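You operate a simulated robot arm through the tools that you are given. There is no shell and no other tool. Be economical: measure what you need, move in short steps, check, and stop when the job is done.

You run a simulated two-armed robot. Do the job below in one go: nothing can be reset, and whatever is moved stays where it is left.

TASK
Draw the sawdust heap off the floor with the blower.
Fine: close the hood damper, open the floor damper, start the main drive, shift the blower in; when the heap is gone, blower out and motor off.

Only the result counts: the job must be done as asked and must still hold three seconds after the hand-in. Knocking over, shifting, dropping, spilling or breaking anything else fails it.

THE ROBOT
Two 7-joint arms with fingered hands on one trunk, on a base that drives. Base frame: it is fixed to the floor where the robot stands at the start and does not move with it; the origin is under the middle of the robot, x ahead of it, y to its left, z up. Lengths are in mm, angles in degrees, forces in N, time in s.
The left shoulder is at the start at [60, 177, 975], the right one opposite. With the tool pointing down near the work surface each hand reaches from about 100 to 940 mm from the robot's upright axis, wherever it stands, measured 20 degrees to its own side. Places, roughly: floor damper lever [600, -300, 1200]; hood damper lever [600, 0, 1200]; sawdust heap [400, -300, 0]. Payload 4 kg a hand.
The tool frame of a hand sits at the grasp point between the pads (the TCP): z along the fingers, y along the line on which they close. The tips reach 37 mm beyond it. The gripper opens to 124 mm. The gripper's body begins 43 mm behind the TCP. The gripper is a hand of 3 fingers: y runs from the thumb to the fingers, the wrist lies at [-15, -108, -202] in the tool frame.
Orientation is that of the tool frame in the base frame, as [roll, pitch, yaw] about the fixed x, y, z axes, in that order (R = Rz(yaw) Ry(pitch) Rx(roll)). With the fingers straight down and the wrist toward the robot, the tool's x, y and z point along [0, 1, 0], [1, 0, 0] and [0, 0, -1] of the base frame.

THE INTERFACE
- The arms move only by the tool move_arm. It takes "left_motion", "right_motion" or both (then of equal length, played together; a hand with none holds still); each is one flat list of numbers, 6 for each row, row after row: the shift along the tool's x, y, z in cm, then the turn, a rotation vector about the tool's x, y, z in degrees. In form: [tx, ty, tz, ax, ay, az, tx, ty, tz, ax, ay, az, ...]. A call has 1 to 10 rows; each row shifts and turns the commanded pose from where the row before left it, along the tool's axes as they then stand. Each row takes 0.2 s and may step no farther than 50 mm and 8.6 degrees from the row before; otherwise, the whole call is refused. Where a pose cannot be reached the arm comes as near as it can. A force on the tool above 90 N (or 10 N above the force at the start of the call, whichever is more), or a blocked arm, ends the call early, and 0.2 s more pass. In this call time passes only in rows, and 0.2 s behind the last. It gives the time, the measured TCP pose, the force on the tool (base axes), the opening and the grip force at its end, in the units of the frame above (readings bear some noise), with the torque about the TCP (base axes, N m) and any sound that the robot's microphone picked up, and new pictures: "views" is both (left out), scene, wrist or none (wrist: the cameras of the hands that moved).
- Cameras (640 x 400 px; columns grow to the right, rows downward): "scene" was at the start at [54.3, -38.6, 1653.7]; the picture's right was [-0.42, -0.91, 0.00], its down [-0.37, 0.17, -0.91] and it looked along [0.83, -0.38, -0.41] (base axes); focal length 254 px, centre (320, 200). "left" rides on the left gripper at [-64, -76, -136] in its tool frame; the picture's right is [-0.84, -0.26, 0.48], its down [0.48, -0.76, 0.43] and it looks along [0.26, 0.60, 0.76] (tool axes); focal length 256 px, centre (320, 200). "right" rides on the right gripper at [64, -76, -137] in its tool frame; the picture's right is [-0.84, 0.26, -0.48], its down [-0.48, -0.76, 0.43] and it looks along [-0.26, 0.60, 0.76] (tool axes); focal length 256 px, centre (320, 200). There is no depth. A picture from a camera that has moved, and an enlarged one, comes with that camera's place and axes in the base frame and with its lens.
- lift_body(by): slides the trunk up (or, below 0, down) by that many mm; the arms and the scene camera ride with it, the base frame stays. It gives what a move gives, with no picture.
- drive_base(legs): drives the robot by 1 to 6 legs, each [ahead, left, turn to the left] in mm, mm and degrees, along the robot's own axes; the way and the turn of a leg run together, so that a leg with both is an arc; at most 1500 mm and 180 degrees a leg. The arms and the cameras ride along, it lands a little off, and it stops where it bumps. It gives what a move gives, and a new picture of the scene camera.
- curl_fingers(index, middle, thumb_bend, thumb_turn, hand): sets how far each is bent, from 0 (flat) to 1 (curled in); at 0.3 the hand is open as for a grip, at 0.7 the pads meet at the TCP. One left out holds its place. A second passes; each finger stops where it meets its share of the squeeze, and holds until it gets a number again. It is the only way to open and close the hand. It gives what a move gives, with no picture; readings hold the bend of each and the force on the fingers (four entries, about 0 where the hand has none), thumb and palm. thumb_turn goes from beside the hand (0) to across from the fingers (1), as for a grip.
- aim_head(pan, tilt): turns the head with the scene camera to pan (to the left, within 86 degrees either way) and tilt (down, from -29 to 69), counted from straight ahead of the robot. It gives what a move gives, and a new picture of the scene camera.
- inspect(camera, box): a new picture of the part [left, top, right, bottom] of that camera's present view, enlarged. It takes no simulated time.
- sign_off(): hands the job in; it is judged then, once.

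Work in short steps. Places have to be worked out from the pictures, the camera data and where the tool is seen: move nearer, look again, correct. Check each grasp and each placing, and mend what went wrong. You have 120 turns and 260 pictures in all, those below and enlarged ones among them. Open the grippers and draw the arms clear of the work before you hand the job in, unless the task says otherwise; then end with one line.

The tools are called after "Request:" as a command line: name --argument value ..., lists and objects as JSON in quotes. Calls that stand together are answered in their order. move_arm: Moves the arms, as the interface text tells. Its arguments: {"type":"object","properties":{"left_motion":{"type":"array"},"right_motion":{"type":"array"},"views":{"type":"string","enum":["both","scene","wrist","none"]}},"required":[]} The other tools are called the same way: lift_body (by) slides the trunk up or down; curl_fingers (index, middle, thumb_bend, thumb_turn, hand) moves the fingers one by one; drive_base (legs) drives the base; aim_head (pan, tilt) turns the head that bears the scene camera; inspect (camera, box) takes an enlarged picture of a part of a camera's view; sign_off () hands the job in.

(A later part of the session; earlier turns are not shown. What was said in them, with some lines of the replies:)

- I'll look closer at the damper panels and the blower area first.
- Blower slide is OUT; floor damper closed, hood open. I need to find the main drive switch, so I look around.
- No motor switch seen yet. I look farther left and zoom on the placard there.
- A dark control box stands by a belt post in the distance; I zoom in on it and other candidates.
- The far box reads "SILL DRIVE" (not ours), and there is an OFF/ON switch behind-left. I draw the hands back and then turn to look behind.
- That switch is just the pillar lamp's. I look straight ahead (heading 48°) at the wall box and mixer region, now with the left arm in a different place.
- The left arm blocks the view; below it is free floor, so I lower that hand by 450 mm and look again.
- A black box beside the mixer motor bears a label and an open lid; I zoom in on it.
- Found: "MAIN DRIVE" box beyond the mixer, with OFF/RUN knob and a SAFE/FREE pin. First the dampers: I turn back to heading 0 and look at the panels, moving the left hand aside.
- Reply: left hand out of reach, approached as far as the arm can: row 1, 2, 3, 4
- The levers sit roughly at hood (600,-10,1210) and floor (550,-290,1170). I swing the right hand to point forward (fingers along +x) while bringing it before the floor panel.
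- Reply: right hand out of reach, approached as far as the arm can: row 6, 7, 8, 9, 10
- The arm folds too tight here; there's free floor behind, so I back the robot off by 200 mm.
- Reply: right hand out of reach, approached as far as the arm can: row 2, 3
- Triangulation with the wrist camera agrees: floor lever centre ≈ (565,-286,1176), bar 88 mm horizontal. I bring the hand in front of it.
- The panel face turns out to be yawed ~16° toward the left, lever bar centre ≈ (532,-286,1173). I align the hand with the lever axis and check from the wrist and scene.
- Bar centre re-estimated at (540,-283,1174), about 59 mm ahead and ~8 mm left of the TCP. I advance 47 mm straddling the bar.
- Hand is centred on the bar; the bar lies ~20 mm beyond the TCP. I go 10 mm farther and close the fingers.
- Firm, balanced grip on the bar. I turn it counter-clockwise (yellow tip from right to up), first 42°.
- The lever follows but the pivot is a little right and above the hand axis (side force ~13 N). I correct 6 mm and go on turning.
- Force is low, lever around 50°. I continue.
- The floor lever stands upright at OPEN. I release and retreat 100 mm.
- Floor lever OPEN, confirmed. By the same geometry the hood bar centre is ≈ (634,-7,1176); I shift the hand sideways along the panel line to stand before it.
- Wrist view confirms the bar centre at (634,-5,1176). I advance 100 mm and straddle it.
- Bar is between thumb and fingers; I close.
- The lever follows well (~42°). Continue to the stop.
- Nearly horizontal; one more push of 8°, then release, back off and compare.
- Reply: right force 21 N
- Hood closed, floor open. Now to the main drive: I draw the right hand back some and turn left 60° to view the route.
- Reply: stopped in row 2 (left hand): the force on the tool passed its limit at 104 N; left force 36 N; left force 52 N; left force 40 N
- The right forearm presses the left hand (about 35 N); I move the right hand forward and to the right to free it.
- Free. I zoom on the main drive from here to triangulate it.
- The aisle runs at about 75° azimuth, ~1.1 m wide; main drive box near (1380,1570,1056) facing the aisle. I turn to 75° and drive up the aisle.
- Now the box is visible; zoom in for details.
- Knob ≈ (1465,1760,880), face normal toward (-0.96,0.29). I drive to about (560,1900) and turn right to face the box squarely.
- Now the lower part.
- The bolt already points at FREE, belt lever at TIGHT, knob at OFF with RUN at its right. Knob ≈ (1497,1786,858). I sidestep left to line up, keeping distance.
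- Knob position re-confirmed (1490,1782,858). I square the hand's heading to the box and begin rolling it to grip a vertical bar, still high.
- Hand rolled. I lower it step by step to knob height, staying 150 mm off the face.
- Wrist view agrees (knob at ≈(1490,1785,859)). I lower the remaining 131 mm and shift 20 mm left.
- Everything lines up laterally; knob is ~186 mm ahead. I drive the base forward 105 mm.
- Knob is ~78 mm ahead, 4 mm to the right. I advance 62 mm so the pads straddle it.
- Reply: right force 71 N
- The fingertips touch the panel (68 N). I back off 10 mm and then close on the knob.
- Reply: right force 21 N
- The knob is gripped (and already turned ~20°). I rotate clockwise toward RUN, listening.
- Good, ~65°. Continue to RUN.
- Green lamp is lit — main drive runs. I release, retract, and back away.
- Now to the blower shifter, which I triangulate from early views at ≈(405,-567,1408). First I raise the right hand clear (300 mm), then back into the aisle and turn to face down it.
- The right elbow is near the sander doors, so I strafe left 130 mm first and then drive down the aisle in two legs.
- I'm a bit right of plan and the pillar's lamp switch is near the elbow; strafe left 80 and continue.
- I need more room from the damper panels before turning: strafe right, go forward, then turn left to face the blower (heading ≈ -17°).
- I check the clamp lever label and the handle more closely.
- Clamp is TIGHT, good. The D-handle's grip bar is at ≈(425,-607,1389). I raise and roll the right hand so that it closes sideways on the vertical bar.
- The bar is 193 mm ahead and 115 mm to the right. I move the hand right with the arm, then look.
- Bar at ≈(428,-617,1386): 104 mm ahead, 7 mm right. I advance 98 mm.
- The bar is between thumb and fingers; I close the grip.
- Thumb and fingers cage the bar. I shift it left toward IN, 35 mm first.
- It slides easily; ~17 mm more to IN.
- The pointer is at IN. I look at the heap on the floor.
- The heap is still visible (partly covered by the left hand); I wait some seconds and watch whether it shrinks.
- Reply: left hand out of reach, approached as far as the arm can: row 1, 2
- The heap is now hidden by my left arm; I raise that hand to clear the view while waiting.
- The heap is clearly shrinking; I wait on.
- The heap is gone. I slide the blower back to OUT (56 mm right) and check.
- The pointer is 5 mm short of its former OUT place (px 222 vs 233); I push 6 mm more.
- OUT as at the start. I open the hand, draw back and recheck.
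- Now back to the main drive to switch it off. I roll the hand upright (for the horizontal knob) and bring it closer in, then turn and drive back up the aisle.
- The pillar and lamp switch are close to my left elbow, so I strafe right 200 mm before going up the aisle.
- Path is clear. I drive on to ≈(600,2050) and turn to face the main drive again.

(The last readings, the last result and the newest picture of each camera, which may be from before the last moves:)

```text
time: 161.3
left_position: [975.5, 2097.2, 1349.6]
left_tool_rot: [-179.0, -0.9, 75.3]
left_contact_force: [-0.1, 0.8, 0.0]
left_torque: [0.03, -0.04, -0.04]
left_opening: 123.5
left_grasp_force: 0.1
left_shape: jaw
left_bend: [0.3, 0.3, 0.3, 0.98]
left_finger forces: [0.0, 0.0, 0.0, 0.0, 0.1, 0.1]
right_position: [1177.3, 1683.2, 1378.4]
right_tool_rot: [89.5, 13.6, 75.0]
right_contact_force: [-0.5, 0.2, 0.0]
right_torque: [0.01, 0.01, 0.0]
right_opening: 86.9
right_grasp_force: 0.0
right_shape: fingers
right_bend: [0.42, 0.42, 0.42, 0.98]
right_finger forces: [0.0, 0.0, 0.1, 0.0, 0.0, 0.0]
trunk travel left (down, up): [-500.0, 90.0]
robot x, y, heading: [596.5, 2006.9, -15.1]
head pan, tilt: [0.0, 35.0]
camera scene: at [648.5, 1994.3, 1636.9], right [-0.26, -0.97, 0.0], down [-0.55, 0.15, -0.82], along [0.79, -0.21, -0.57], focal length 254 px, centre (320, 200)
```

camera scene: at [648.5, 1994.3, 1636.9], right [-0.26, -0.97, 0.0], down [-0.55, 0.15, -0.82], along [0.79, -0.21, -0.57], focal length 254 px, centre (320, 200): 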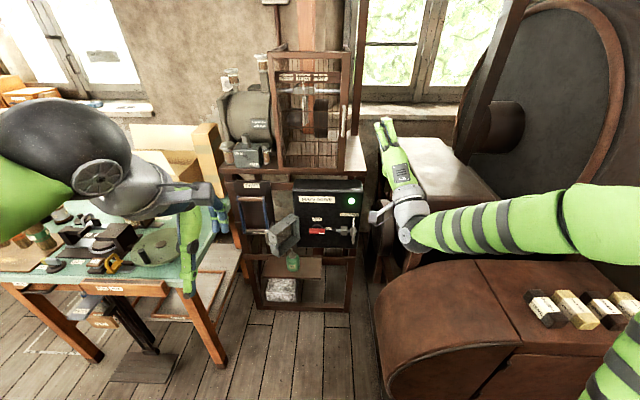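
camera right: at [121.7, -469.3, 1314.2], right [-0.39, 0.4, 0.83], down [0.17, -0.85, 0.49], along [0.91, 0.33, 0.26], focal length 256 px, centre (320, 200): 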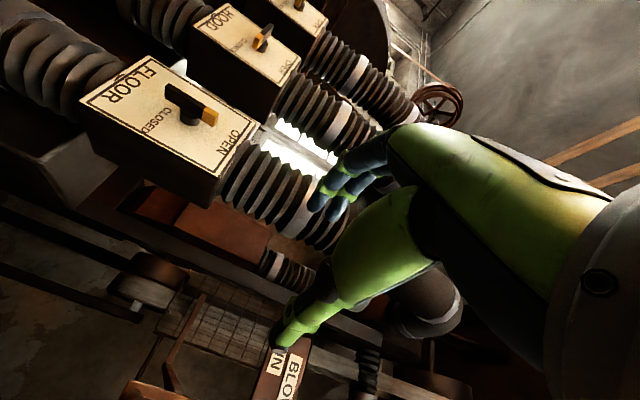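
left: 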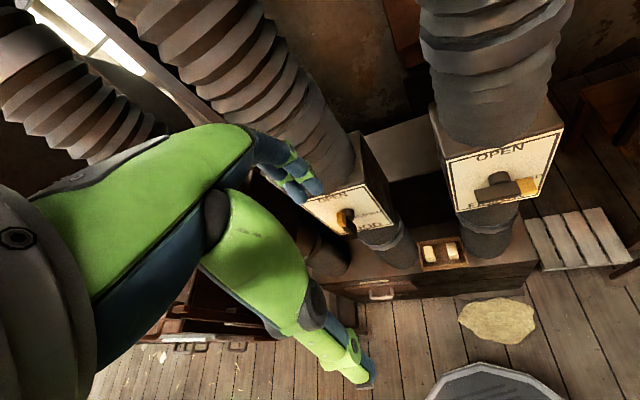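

Lamp green, knob at RUN. I sidestep to the former working spot.

Request:
drive_base --legs '[[60, 168, -2]]'

Request:
move_arm --right_motion '[0, 0, 0, 0, 0, 7, 0, 0, 0, 0, 0, 6.5, 0, -4.7, 0, 0, 0, 0, 0, -4.7, 0, 0, 0, 0, 0, -4.7, 0, 0, 0, 0, 0, -4.7, 0, 0, 0, 0, 0, -4.7, 0, 0, 0, 0, 0, -4.7, 0, 0, 0, 0]' --views "scene"

```text
time: 162.8
left_position: [1081.5, 2227.7, 1348.4]
left_tool_rot: [-178.9, -0.8, 73.4]
left_contact_force: [0.0, -0.1, 1.1]
left_torque: [-0.01, 0.02, -0.07]
left_opening: 123.7
left_grasp_force: 0.1
left_shape: jaw
left_bend: [0.3, 0.3, 0.3, 0.98]
left_finger forces: [0.0, 0.0, 0.0, 0.1, 0.0, 0.0]
right_position: [1269.4, 1806.9, 1377.5]
right_tool_rot: [89.5, 13.7, 73.2]
right_contact_force: [0.0, 0.3, 0.0]
right_torque: [0.03, 0.0, -0.02]
right_opening: 86.9
right_grasp_force: 0.0
right_shape: fingers
right_bend: [0.42, 0.42, 0.42, 0.98]
right_finger forces: [0.0, 0.0, 0.0, 0.1, 0.0, 0.1]
trunk travel left (down, up): [-500.0, 90.0]
robot x, y, heading: [695.3, 2154.4, -17.2]
head pan, tilt: [0.0, 35.0]
camera scene: at [752.2, 2135.7, 1636.8], right [-0.29, -0.96, 0.0], down [-0.55, 0.17, -0.82], along [0.78, -0.24, -0.57], focal length 254 px, centre (320, 200)
```

scene: 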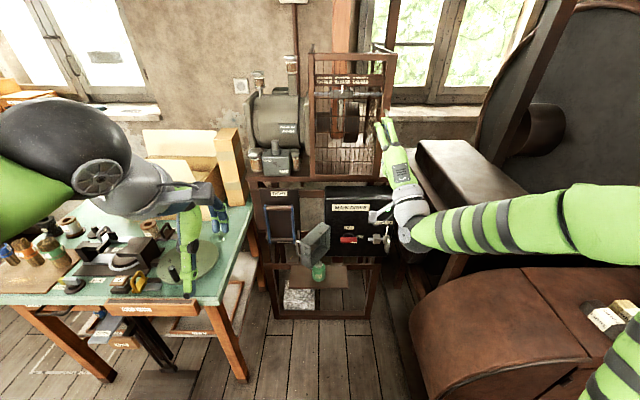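

```text
time: 164.6
left_position: [1082.6, 2227.0, 1349.9]
left_tool_rot: [-179.0, -0.7, 73.5]
left_contact_force: [-0.4, -0.7, -0.5]
left_torque: [-0.02, 0.02, 0.02]
left_opening: 123.9
left_grasp_force: 0.1
left_shape: jaw
left_bend: [0.3, 0.3, 0.3, 0.98]
left_finger forces: [0.0, 0.0, 0.0, 0.0, 0.0, 0.0]
right_position: [1269.7, 1804.1, 1096.7]
right_tool_rot: [89.4, 0.1, 73.2]
right_contact_force: [0.4, -0.2, 0.3]
right_torque: [0.01, 0.0, -0.04]
right_opening: 86.8
right_grasp_force: 0.2
right_shape: fingers
right_bend: [0.42, 0.42, 0.42, 0.98]
right_finger forces: [0.0, 0.0, 0.1, 0.0, 0.1, 0.0]
trunk travel left (down, up): [-500.0, 90.0]
robot x, y, heading: [696.5, 2151.6, -16.8]
head pan, tilt: [0.0, 35.0]
camera scene: at [751.8, 2134.9, 1637.0], right [-0.29, -0.96, 0.0], down [-0.55, 0.17, -0.82], along [0.78, -0.24, -0.57], focal length 254 px, centre (320, 200)
```

scene: 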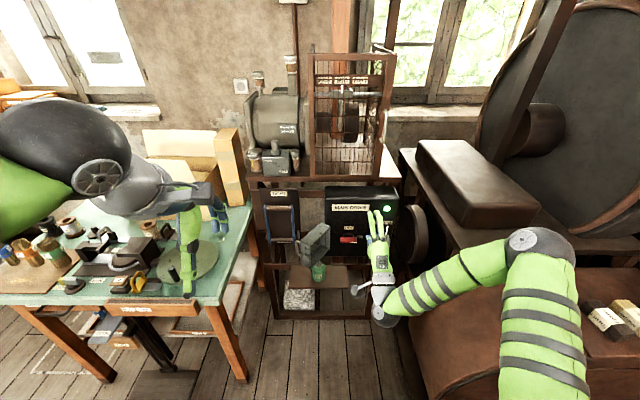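

Continue lowering to z≈863 and shift 43 mm left onto the knob axis.

Request:
move_arm --right_motion '[0.9, -4.66, 0, 0, 0, 0, 0.9, -4.66, 0, 0, 0, 0, 0.9, -4.66, 0, 0, 0, 0, 0.8, -4.66, 0, 0, 0, 0, 0.8, -4.66, 0, 0, 0, 0]' --views "wrist"

Request:
inspect --camera "scene" --box '[280, 180, 440, 280]'

```text
time: 165.8
left_position: [1081.7, 2227.4, 1348.3]
left_tool_rot: [-178.9, -0.8, 73.5]
left_contact_force: [0.0, -0.2, 0.4]
left_torque: [0.0, 0.01, 0.0]
left_opening: 123.6
left_grasp_force: 0.0
left_shape: jaw
left_bend: [0.3, 0.3, 0.3, 0.98]
left_finger forces: [0.1, 0.0, 0.0, 0.0, 0.0, 0.0]
right_position: [1281.8, 1847.3, 865.7]
right_tool_rot: [89.5, 0.1, 73.2]
right_contact_force: [0.0, 0.5, 0.2]
right_torque: [0.06, -0.02, 0.01]
right_opening: 87.0
right_grasp_force: 0.1
right_shape: fingers
right_bend: [0.42, 0.42, 0.42, 0.98]
right_finger forces: [0.1, 0.0, 0.0, 0.1, 0.0, 0.0]
trunk travel left (down, up): [-500.0, 90.0]
robot x, y, heading: [695.0, 2152.1, -17.1]
head pan, tilt: [0.0, 35.0]
camera right: at [1169.2, 1947.7, 786.7], right [-0.7, -0.66, 0.25], down [0.28, -0.59, -0.76], along [0.65, -0.46, 0.6], focal length 256 px, centre (320, 200)
```

right: 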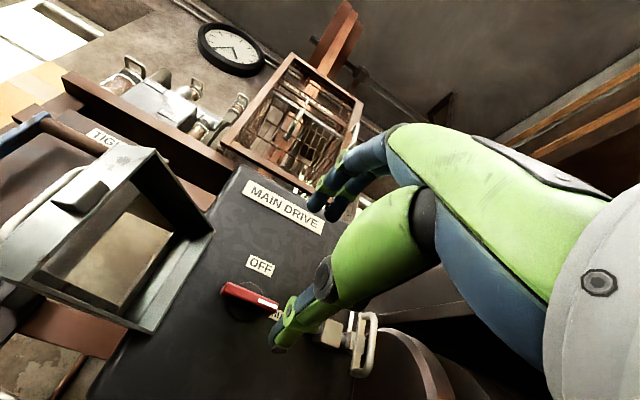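

```text
4.00 times, centred on (360, 230) of scene
camera zoom: at [751.4, 2134.4, 1636.9], right [-0.29, -0.96, 0.0], down [-0.55, 0.17, -0.82], along [0.78, -0.24, -0.57], focal length 1014 px, centre (160, 80)
```

zoom: 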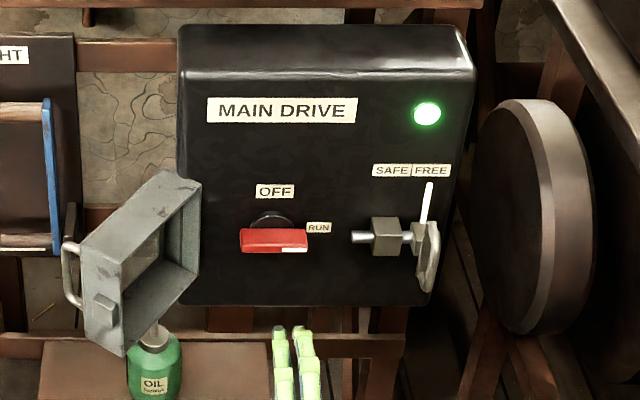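

Aligned; 182 mm to go. Base forward 105 mm, then the arm.

Request:
drive_base --legs '[[105, 0, 0]]'

Request:
inspect --camera "right" --box '[160, 150, 480, 350]'

```text
time: 166.9
left_position: [1178.3, 2196.4, 1349.2]
left_tool_rot: [-178.9, -0.9, 73.6]
left_contact_force: [0.3, 0.2, -0.4]
left_torque: [-0.01, 0.01, -0.01]
left_opening: 123.9
left_grasp_force: 0.2
left_shape: jaw
left_bend: [0.3, 0.3, 0.3, 0.98]
left_finger forces: [0.0, 0.0, 0.0, 0.0, 0.0, 0.1]
right_position: [1380.0, 1819.7, 863.9]
right_tool_rot: [89.5, 0.1, 73.4]
right_contact_force: [0.7, 0.0, -0.4]
right_torque: [-0.01, -0.02, -0.02]
right_opening: 86.9
right_grasp_force: 0.0
right_shape: fingers
right_bend: [0.42, 0.42, 0.42, 0.98]
right_finger forces: [0.0, 0.1, 0.0, 0.0, 0.1, 0.1]
trunk travel left (down, up): [-500.0, 90.0]
robot x, y, heading: [788.7, 2124.7, -16.9]
head pan, tilt: [0.0, 35.0]
camera scene: at [849.3, 2104.8, 1636.7], right [-0.29, -0.96, 0.0], down [-0.55, 0.17, -0.82], along [0.78, -0.24, -0.57], focal length 254 px, centre (320, 200)
```

scene: 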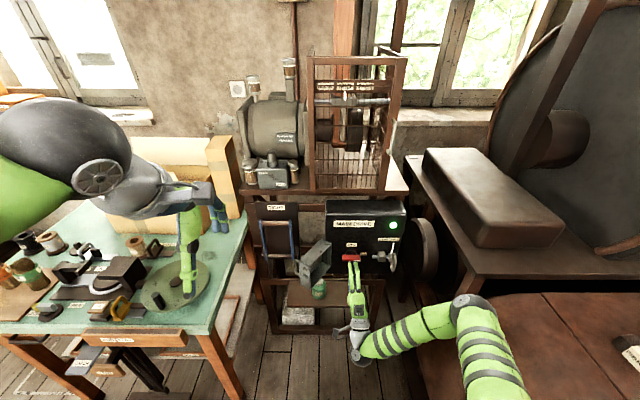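

```text
2.00 times, centred on (320, 250) of right
camera zoom: at [1266.9, 1919.3, 786.6], right [-0.7, -0.66, 0.25], down [0.28, -0.59, -0.76], along [0.65, -0.46, 0.6], focal length 512 px, centre (320, 100)
```

zoom: 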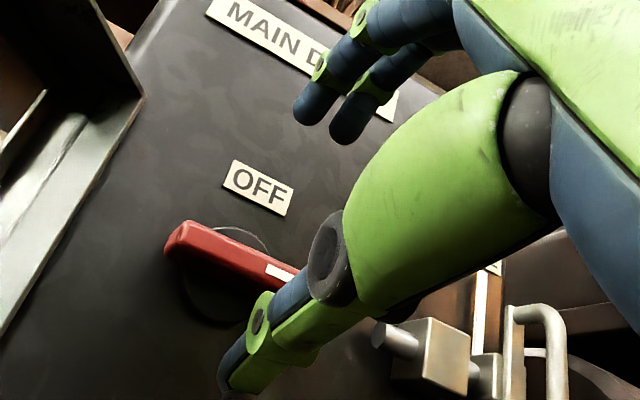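

Advance 80 mm (5 mm right) to the same grip depth as before.

Request:
move_arm --right_motion '[-0.5, 0, 3, 0, 0, 0, 0, 0, 3, 0, 0, 0, 0, 0, 1.2, 0, 0, 0, 0, 0, 0.8, 0, 0, 0]' --views "none"

Request:
inspect --camera "right" --box '[160, 150, 480, 350]'

Request:
inspect --camera "scene" --box '[310, 220, 406, 280]'

```text
time: 167.9
left_position: [1175.8, 2198.5, 1349.4]
left_tool_rot: [-179.0, -0.7, 73.6]
left_contact_force: [0.2, -0.1, 0.0]
left_torque: [0.02, 0.01, 0.0]
left_opening: 123.7
left_grasp_force: 0.1
left_shape: jaw
left_bend: [0.3, 0.3, 0.3, 0.98]
left_finger forces: [0.1, 0.1, 0.0, 0.0, 0.0, 0.0]
right_position: [1454.3, 1793.6, 867.0]
right_tool_rot: [89.4, 0.1, 73.4]
right_contact_force: [1.5, 0.7, 1.1]
right_torque: [0.02, 0.04, 0.02]
right_opening: 86.9
right_grasp_force: 0.0
right_shape: fingers
right_bend: [0.42, 0.42, 0.42, 0.98]
right_finger forces: [0.0, 0.1, 0.0, 0.0, 0.0, 0.0]
trunk travel left (down, up): [-500.0, 90.0]
robot x, y, heading: [790.7, 2120.3, -17.2]
head pan, tilt: [0.0, 35.0]
```

```text
2.00 times, centred on (320, 250) of right
camera zoom: at [1340.4, 1892.3, 789.1], right [-0.7, -0.66, 0.25], down [0.29, -0.59, -0.76], along [0.65, -0.46, 0.6], focal length 512 px, centre (320, 100)
```

zoom: 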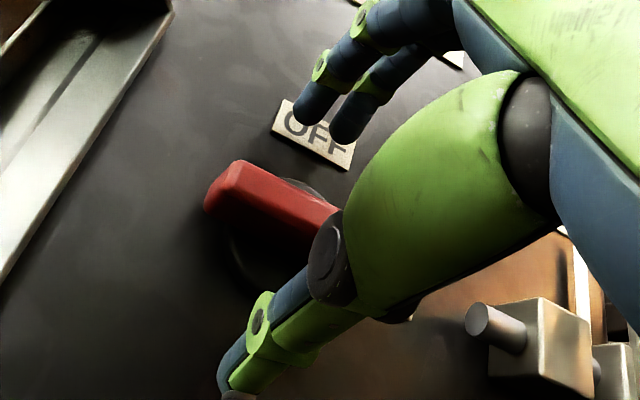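

```text
6.67 times, centred on (358, 250) of scene
camera zoom: at [847.7, 2105.4, 1636.8], right [-0.29, -0.96, 0.0], down [-0.55, 0.17, -0.82], along [0.78, -0.24, -0.57], focal length 1691 px, centre (67, -133)
```

zoom: 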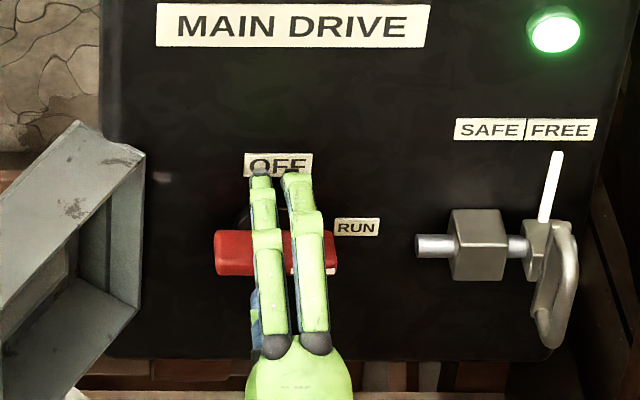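

Well centred; a small correction (4 mm left, 3 mm down), then close and turn counter-clockwise.

Request:
move_arm --right_motion '[0.4, -0.3, 0.1, 0, 0, 0]' --views "none"

Request:
curl_fingers --hand "right" --index 0.7 --middle 0.7 --thumb_bend 0.7

Request:
move_arm --right_motion '[0, 0, 0, 0, 0, -8.4, 0, 0, 0, 0, 0, -8.4, 0, 0, 0, 0, 0, -8.4, 0, 0, 0, 0, 0, -8.4, 0, 0, 0, 0, 0, -8.4]' --views "none"

Request:
inspect --camera "scene" --box '[310, 220, 406, 280]'

```text
time: 168.3
left_position: [1177.8, 2198.9, 1349.0]
left_tool_rot: [-178.8, -0.8, 73.6]
left_contact_force: [-0.7, -0.1, -0.4]
left_torque: [-0.01, -0.01, 0.03]
left_opening: 123.7
left_grasp_force: 0.1
left_shape: jaw
left_bend: [0.3, 0.3, 0.3, 0.98]
left_finger forces: [0.0, 0.0, 0.0, 0.1, 0.0, 0.1]
right_position: [1456.4, 1796.3, 862.4]
right_tool_rot: [89.5, 0.1, 73.5]
right_contact_force: [1.1, 0.0, 0.1]
right_torque: [0.0, -0.02, 0.04]
right_opening: 87.2
right_grasp_force: 0.1
right_shape: fingers
right_bend: [0.42, 0.42, 0.42, 0.98]
right_finger forces: [0.0, 0.0, 0.0, 0.0, 0.1, 0.0]
trunk travel left (down, up): [-500.0, 90.0]
robot x, y, heading: [791.1, 2121.2, -17.0]
head pan, tilt: [0.0, 35.0]
```

```text
time: 169.3
left_position: [1177.7, 2198.7, 1348.0]
left_tool_rot: [-178.9, -1.0, 73.6]
left_contact_force: [0.6, -0.2, -0.2]
left_torque: [0.01, 0.03, 0.04]
left_opening: 123.9
left_grasp_force: 0.0
left_shape: jaw
left_bend: [0.3, 0.3, 0.3, 0.98]
left_finger forces: [0.0, 0.0, 0.0, 0.0, 0.0, 0.1]
right_position: [1454.9, 1794.2, 862.7]
right_tool_rot: [89.5, 0.1, 73.5]
right_contact_force: [-4.2, -1.0, -8.1]
right_torque: [-0.21, -0.09, 0.03]
right_opening: 20.0
right_grasp_force: 14.3
right_shape: fingers
right_bend: [0.66, 0.66, 0.65, 0.97]
right_finger forces: [5.4, 5.6, 0.1, 0.1, 16.5, 0.0]
trunk travel left (down, up): [-500.0, 90.0]
robot x, y, heading: [791.4, 2121.7, -16.5]
head pan, tilt: [0.0, 35.0]
```

```text
time: 170.5
left_position: [1176.4, 2198.0, 1349.5]
left_tool_rot: [-179.1, -0.8, 73.6]
left_contact_force: [0.2, -0.7, -0.5]
left_torque: [-0.02, -0.02, -0.04]
left_opening: 123.6
left_grasp_force: 0.0
left_shape: jaw
left_bend: [0.3, 0.3, 0.3, 0.98]
left_finger forces: [0.0, 0.0, 0.0, 0.0, 0.1, 0.0]
right_position: [1455.6, 1795.5, 863.7]
right_tool_rot: [89.3, 42.2, 72.9]
right_contact_force: [-13.5, -9.2, -3.8]
right_torque: [-0.02, -0.11, -0.14]
right_opening: 20.2
right_grasp_force: 17.9
right_shape: fingers
right_bend: [0.66, 0.68, 0.65, 0.96]
right_finger forces: [9.4, 2.2, 0.1, 0.0, 23.4, 0.1]
trunk travel left (down, up): [-500.0, 90.0]
robot x, y, heading: [794.6, 2123.7, -16.9]
head pan, tilt: [0.0, 35.0]
```

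```text
6.67 times, centred on (358, 250) of scene
camera zoom: at [846.6, 2104.3, 1636.8], right [-0.29, -0.96, 0.0], down [-0.55, 0.17, -0.82], along [0.78, -0.24, -0.57], focal length 1691 px, centre (67, -133)
```

zoom: 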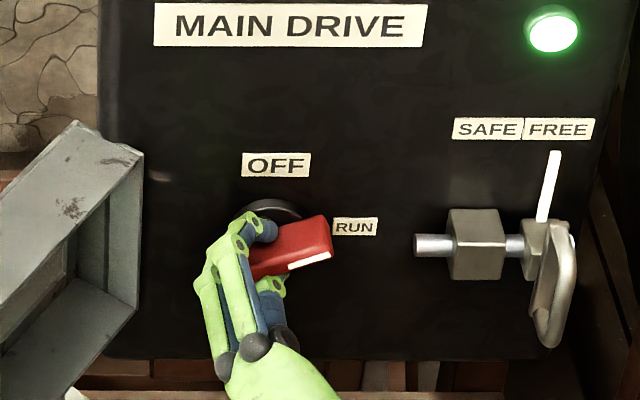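

The knob follows (~25°). Continue counter-clockwise.

Request:
move_arm --right_motion '[-0.2, 0, 0, 0, 0, -8.4, 0, 0, 0, 0, 0, -8.4, 0, 0, 0, 0, 0, -8.4, 0, 0, 0, 0, 0, -8.4, 0, 0, 0, 0, 0, -8.4, 0, 0, 0, 0, 0, -8.4]' --views "none"

Request:
inspect --camera "scene" --box '[310, 220, 406, 280]'

```text
time: 171.9
left_position: [1177.0, 2197.7, 1349.3]
left_tool_rot: [-179.0, -1.0, 73.7]
left_contact_force: [0.4, 1.1, 0.1]
left_torque: [0.02, 0.02, 0.0]
left_opening: 123.6
left_grasp_force: 0.0
left_shape: jaw
left_bend: [0.3, 0.3, 0.3, 0.98]
left_finger forces: [0.0, 0.0, 0.0, 0.1, 0.1, 0.0]
right_position: [1455.4, 1794.4, 863.5]
right_tool_rot: [-81.1, 87.4, -97.6]
right_contact_force: [-16.2, -5.4, -6.8]
right_torque: [0.04, 0.18, 0.03]
right_opening: 20.2
right_grasp_force: 16.8
right_shape: fingers
right_bend: [0.66, 0.69, 0.65, 0.94]
right_finger forces: [8.8, 0.7, 0.0, 0.1, 24.5, 0.0]
trunk travel left (down, up): [-500.0, 90.0]
robot x, y, heading: [789.7, 2121.4, -16.8]
head pan, tilt: [0.0, 35.0]
```

```text
6.67 times, centred on (358, 250) of scene
camera zoom: at [846.7, 2104.8, 1636.8], right [-0.29, -0.96, 0.0], down [-0.55, 0.17, -0.82], along [0.78, -0.24, -0.57], focal length 1691 px, centre (67, -133)
```

zoom: 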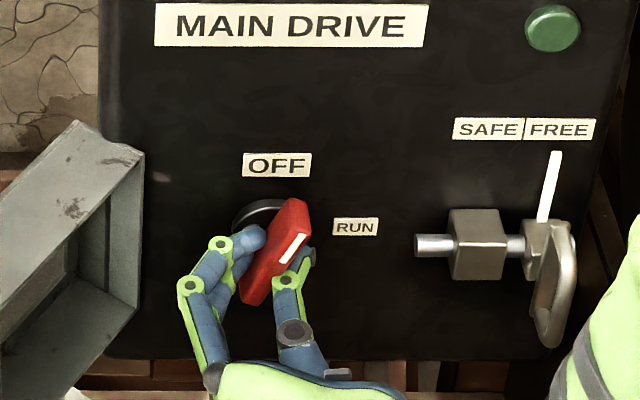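

Lamp is out; I turn the knob the remaining ~25° fully to OFF.

Request:
move_arm --right_motion '[0, 0, 0, 0, 0, -8.4, 0, 0, 0, 0, 0, -8.4, 0, 0, 0, 0, 0, -8.4, 0, 0, 0, 0, 0, -4]' --views "none"

Request:
inspect --camera "scene" --box '[310, 220, 406, 280]'

```text
time: 172.9
left_position: [1177.0, 2196.9, 1349.7]
left_tool_rot: [-178.9, -1.0, 73.6]
left_contact_force: [-0.1, 0.5, -0.5]
left_torque: [-0.04, 0.02, -0.03]
left_opening: 123.8
left_grasp_force: 0.0
left_shape: jaw
left_bend: [0.3, 0.3, 0.3, 0.98]
left_finger forces: [0.0, 0.0, 0.0, 0.0, 0.0, 0.0]
right_position: [1454.6, 1793.4, 864.6]
right_tool_rot: [-89.1, 58.3, -105.8]
right_contact_force: [-18.2, -5.4, -5.1]
right_torque: [0.17, 0.17, -0.01]
right_opening: 19.8
right_grasp_force: 17.6
right_shape: fingers
right_bend: [0.65, 0.7, 0.66, 0.93]
right_finger forces: [10.9, 0.2, 0.0, 0.0, 25.1, 0.1]
trunk travel left (down, up): [-500.0, 90.0]
robot x, y, heading: [789.8, 2123.6, -17.1]
head pan, tilt: [0.0, 35.0]
```

```text
6.67 times, centred on (358, 250) of scene
camera zoom: at [846.3, 2104.8, 1636.9], right [-0.29, -0.96, 0.0], down [-0.55, 0.17, -0.82], along [0.78, -0.24, -0.57], focal length 1691 px, centre (67, -133)
```

zoom: 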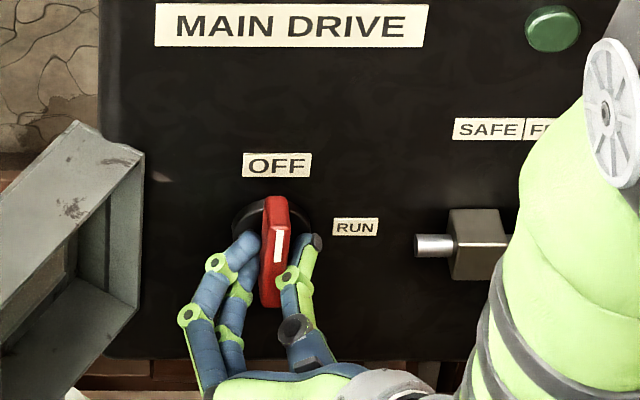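

Knob upright at OFF, lamp dark. I release and retreat straight back.

Request:
curl_fingers --hand "right" --index 0.44 --middle 0.44 --thumb_bend 0.44

Request:
move_arm --right_motion '[0, 0, -2, 0, 0, 0, 0, 0, -3, 0, 0, 0, 0, 0, -3, 0, 0, 8, 0, 0, 0, 0, 0, 8, 0, 0, 0, 0, 0, 8]' --views "none"

Request:
drive_base --legs '[[-200, 0, 0]]'

Request:
inspect --camera "scene" --box '[280, 170, 440, 270]'

```text
time: 173.9
left_position: [1177.0, 2199.3, 1348.3]
left_tool_rot: [-178.9, -0.9, 73.5]
left_contact_force: [0.0, -0.5, -0.6]
left_torque: [-0.03, 0.0, -0.04]
left_opening: 123.9
left_grasp_force: 0.2
left_shape: jaw
left_bend: [0.3, 0.3, 0.3, 0.98]
left_finger forces: [0.0, 0.0, 0.0, 0.0, 0.0, 0.1]
right_position: [1457.3, 1792.7, 864.5]
right_tool_rot: [-89.1, 58.3, -105.9]
right_contact_force: [0.5, -0.5, 0.1]
right_torque: [0.0, 0.02, -0.01]
right_opening: 80.6
right_grasp_force: 0.1
right_shape: fingers
right_bend: [0.44, 0.44, 0.44, 0.97]
right_finger forces: [0.1, 0.0, 0.0, 0.0, 0.1, 0.1]
trunk travel left (down, up): [-500.0, 90.0]
robot x, y, heading: [790.2, 2124.8, -16.5]
head pan, tilt: [0.0, 35.0]
```

```text
time: 175.1
left_position: [1177.0, 2199.1, 1348.5]
left_tool_rot: [-178.9, -0.8, 73.6]
left_contact_force: [-0.3, 0.5, 0.2]
left_torque: [-0.01, 0.01, -0.05]
left_opening: 123.6
left_grasp_force: 0.1
left_shape: jaw
left_bend: [0.3, 0.3, 0.3, 0.98]
left_finger forces: [0.1, 0.1, 0.1, 0.1, 0.0, 0.0]
right_position: [1378.5, 1819.1, 862.3]
right_tool_rot: [-86.6, 82.3, -103.2]
right_contact_force: [-0.1, -0.6, -0.2]
right_torque: [-0.01, 0.03, 0.01]
right_opening: 80.5
right_grasp_force: 0.1
right_shape: fingers
right_bend: [0.44, 0.44, 0.44, 0.98]
right_finger forces: [0.0, 0.0, 0.0, 0.1, 0.0, 0.1]
trunk travel left (down, up): [-500.0, 90.0]
robot x, y, heading: [789.4, 2124.9, -16.8]
head pan, tilt: [0.0, 35.0]
```

```text
time: 176.7
left_position: [984.2, 2258.1, 1350.0]
left_tool_rot: [-179.1, -0.8, 73.8]
left_contact_force: [-0.1, -0.3, 0.0]
left_torque: [-0.06, -0.01, 0.02]
left_opening: 123.7
left_grasp_force: 0.0
left_shape: jaw
left_bend: [0.3, 0.3, 0.3, 0.98]
left_finger forces: [0.0, 0.0, 0.1, 0.0, 0.0, 0.1]
right_position: [1187.5, 1878.2, 862.3]
right_tool_rot: [-85.5, 82.3, -102.0]
right_contact_force: [0.7, 0.5, 0.8]
right_torque: [0.01, 0.02, 0.01]
right_opening: 81.0
right_grasp_force: 0.1
right_shape: fingers
right_bend: [0.44, 0.44, 0.44, 0.98]
right_finger forces: [0.0, 0.0, 0.0, 0.0, 0.1, 0.1]
trunk travel left (down, up): [-500.0, 90.0]
robot x, y, heading: [599.3, 2178.2, -16.8]
head pan, tilt: [0.0, 35.0]
camera scene: at [654.1, 2163.7, 1636.9], right [-0.29, -0.96, 0.0], down [-0.55, 0.16, -0.82], along [0.79, -0.23, -0.57], focal length 254 px, centre (320, 200)
```

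scene: 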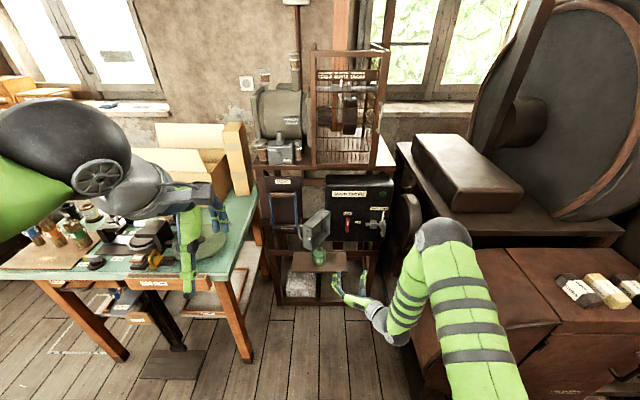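

```text
4.00 times, centred on (360, 220) of scene
camera zoom: at [654.1, 2163.7, 1636.9], right [-0.29, -0.96, 0.0], down [-0.55, 0.16, -0.82], along [0.79, -0.23, -0.57], focal length 1014 px, centre (160, 120)
```

zoom: 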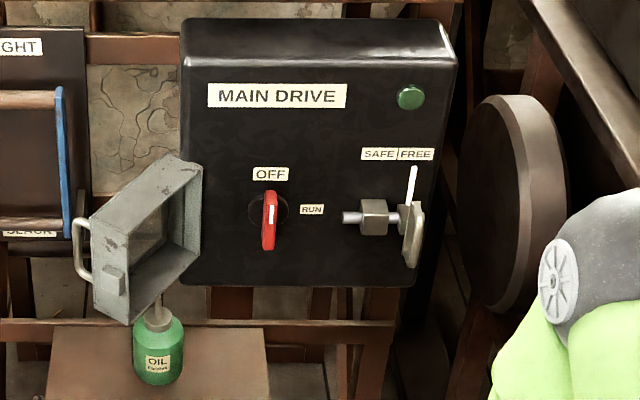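

Knob OFF, lamp dark, oil can and lid undisturbed, arms clear. I open the hand fully and hand in.

Request:
curl_fingers --hand "right" --index 0.3 --middle 0.3 --thumb_bend 0.3

Request:
sign_off

```text
time: 177.7
left_position: [985.4, 2257.8, 1348.6]
left_tool_rot: [-179.0, -0.8, 73.7]
left_contact_force: [0.3, -0.2, 0.8]
left_torque: [0.01, -0.01, 0.01]
left_opening: 123.7
left_grasp_force: 0.1
left_shape: jaw
left_bend: [0.3, 0.3, 0.3, 0.98]
left_finger forces: [0.1, 0.0, 0.1, 0.0, 0.0, 0.1]
right_position: [1188.0, 1878.9, 861.4]
right_tool_rot: [-86.2, 82.3, -102.6]
right_contact_force: [0.7, -0.3, 0.0]
right_torque: [0.0, 0.01, -0.03]
right_opening: 123.4
right_grasp_force: 0.1
right_shape: fingers
right_bend: [0.3, 0.3, 0.3, 0.98]
right_finger forces: [0.0, 0.1, 0.1, 0.1, 0.0, 0.0]
trunk travel left (down, up): [-500.0, 90.0]
robot x, y, heading: [597.7, 2179.3, -17.0]
head pan, tilt: [0.0, 35.0]
```

```text
The job is handed in.
```

The blower has drawn the sawdust heap off the floor; the hood damper is closed, the floor damper open, the blower back OUT, the main drive OFF, and nothing else was seen to be disturbed.
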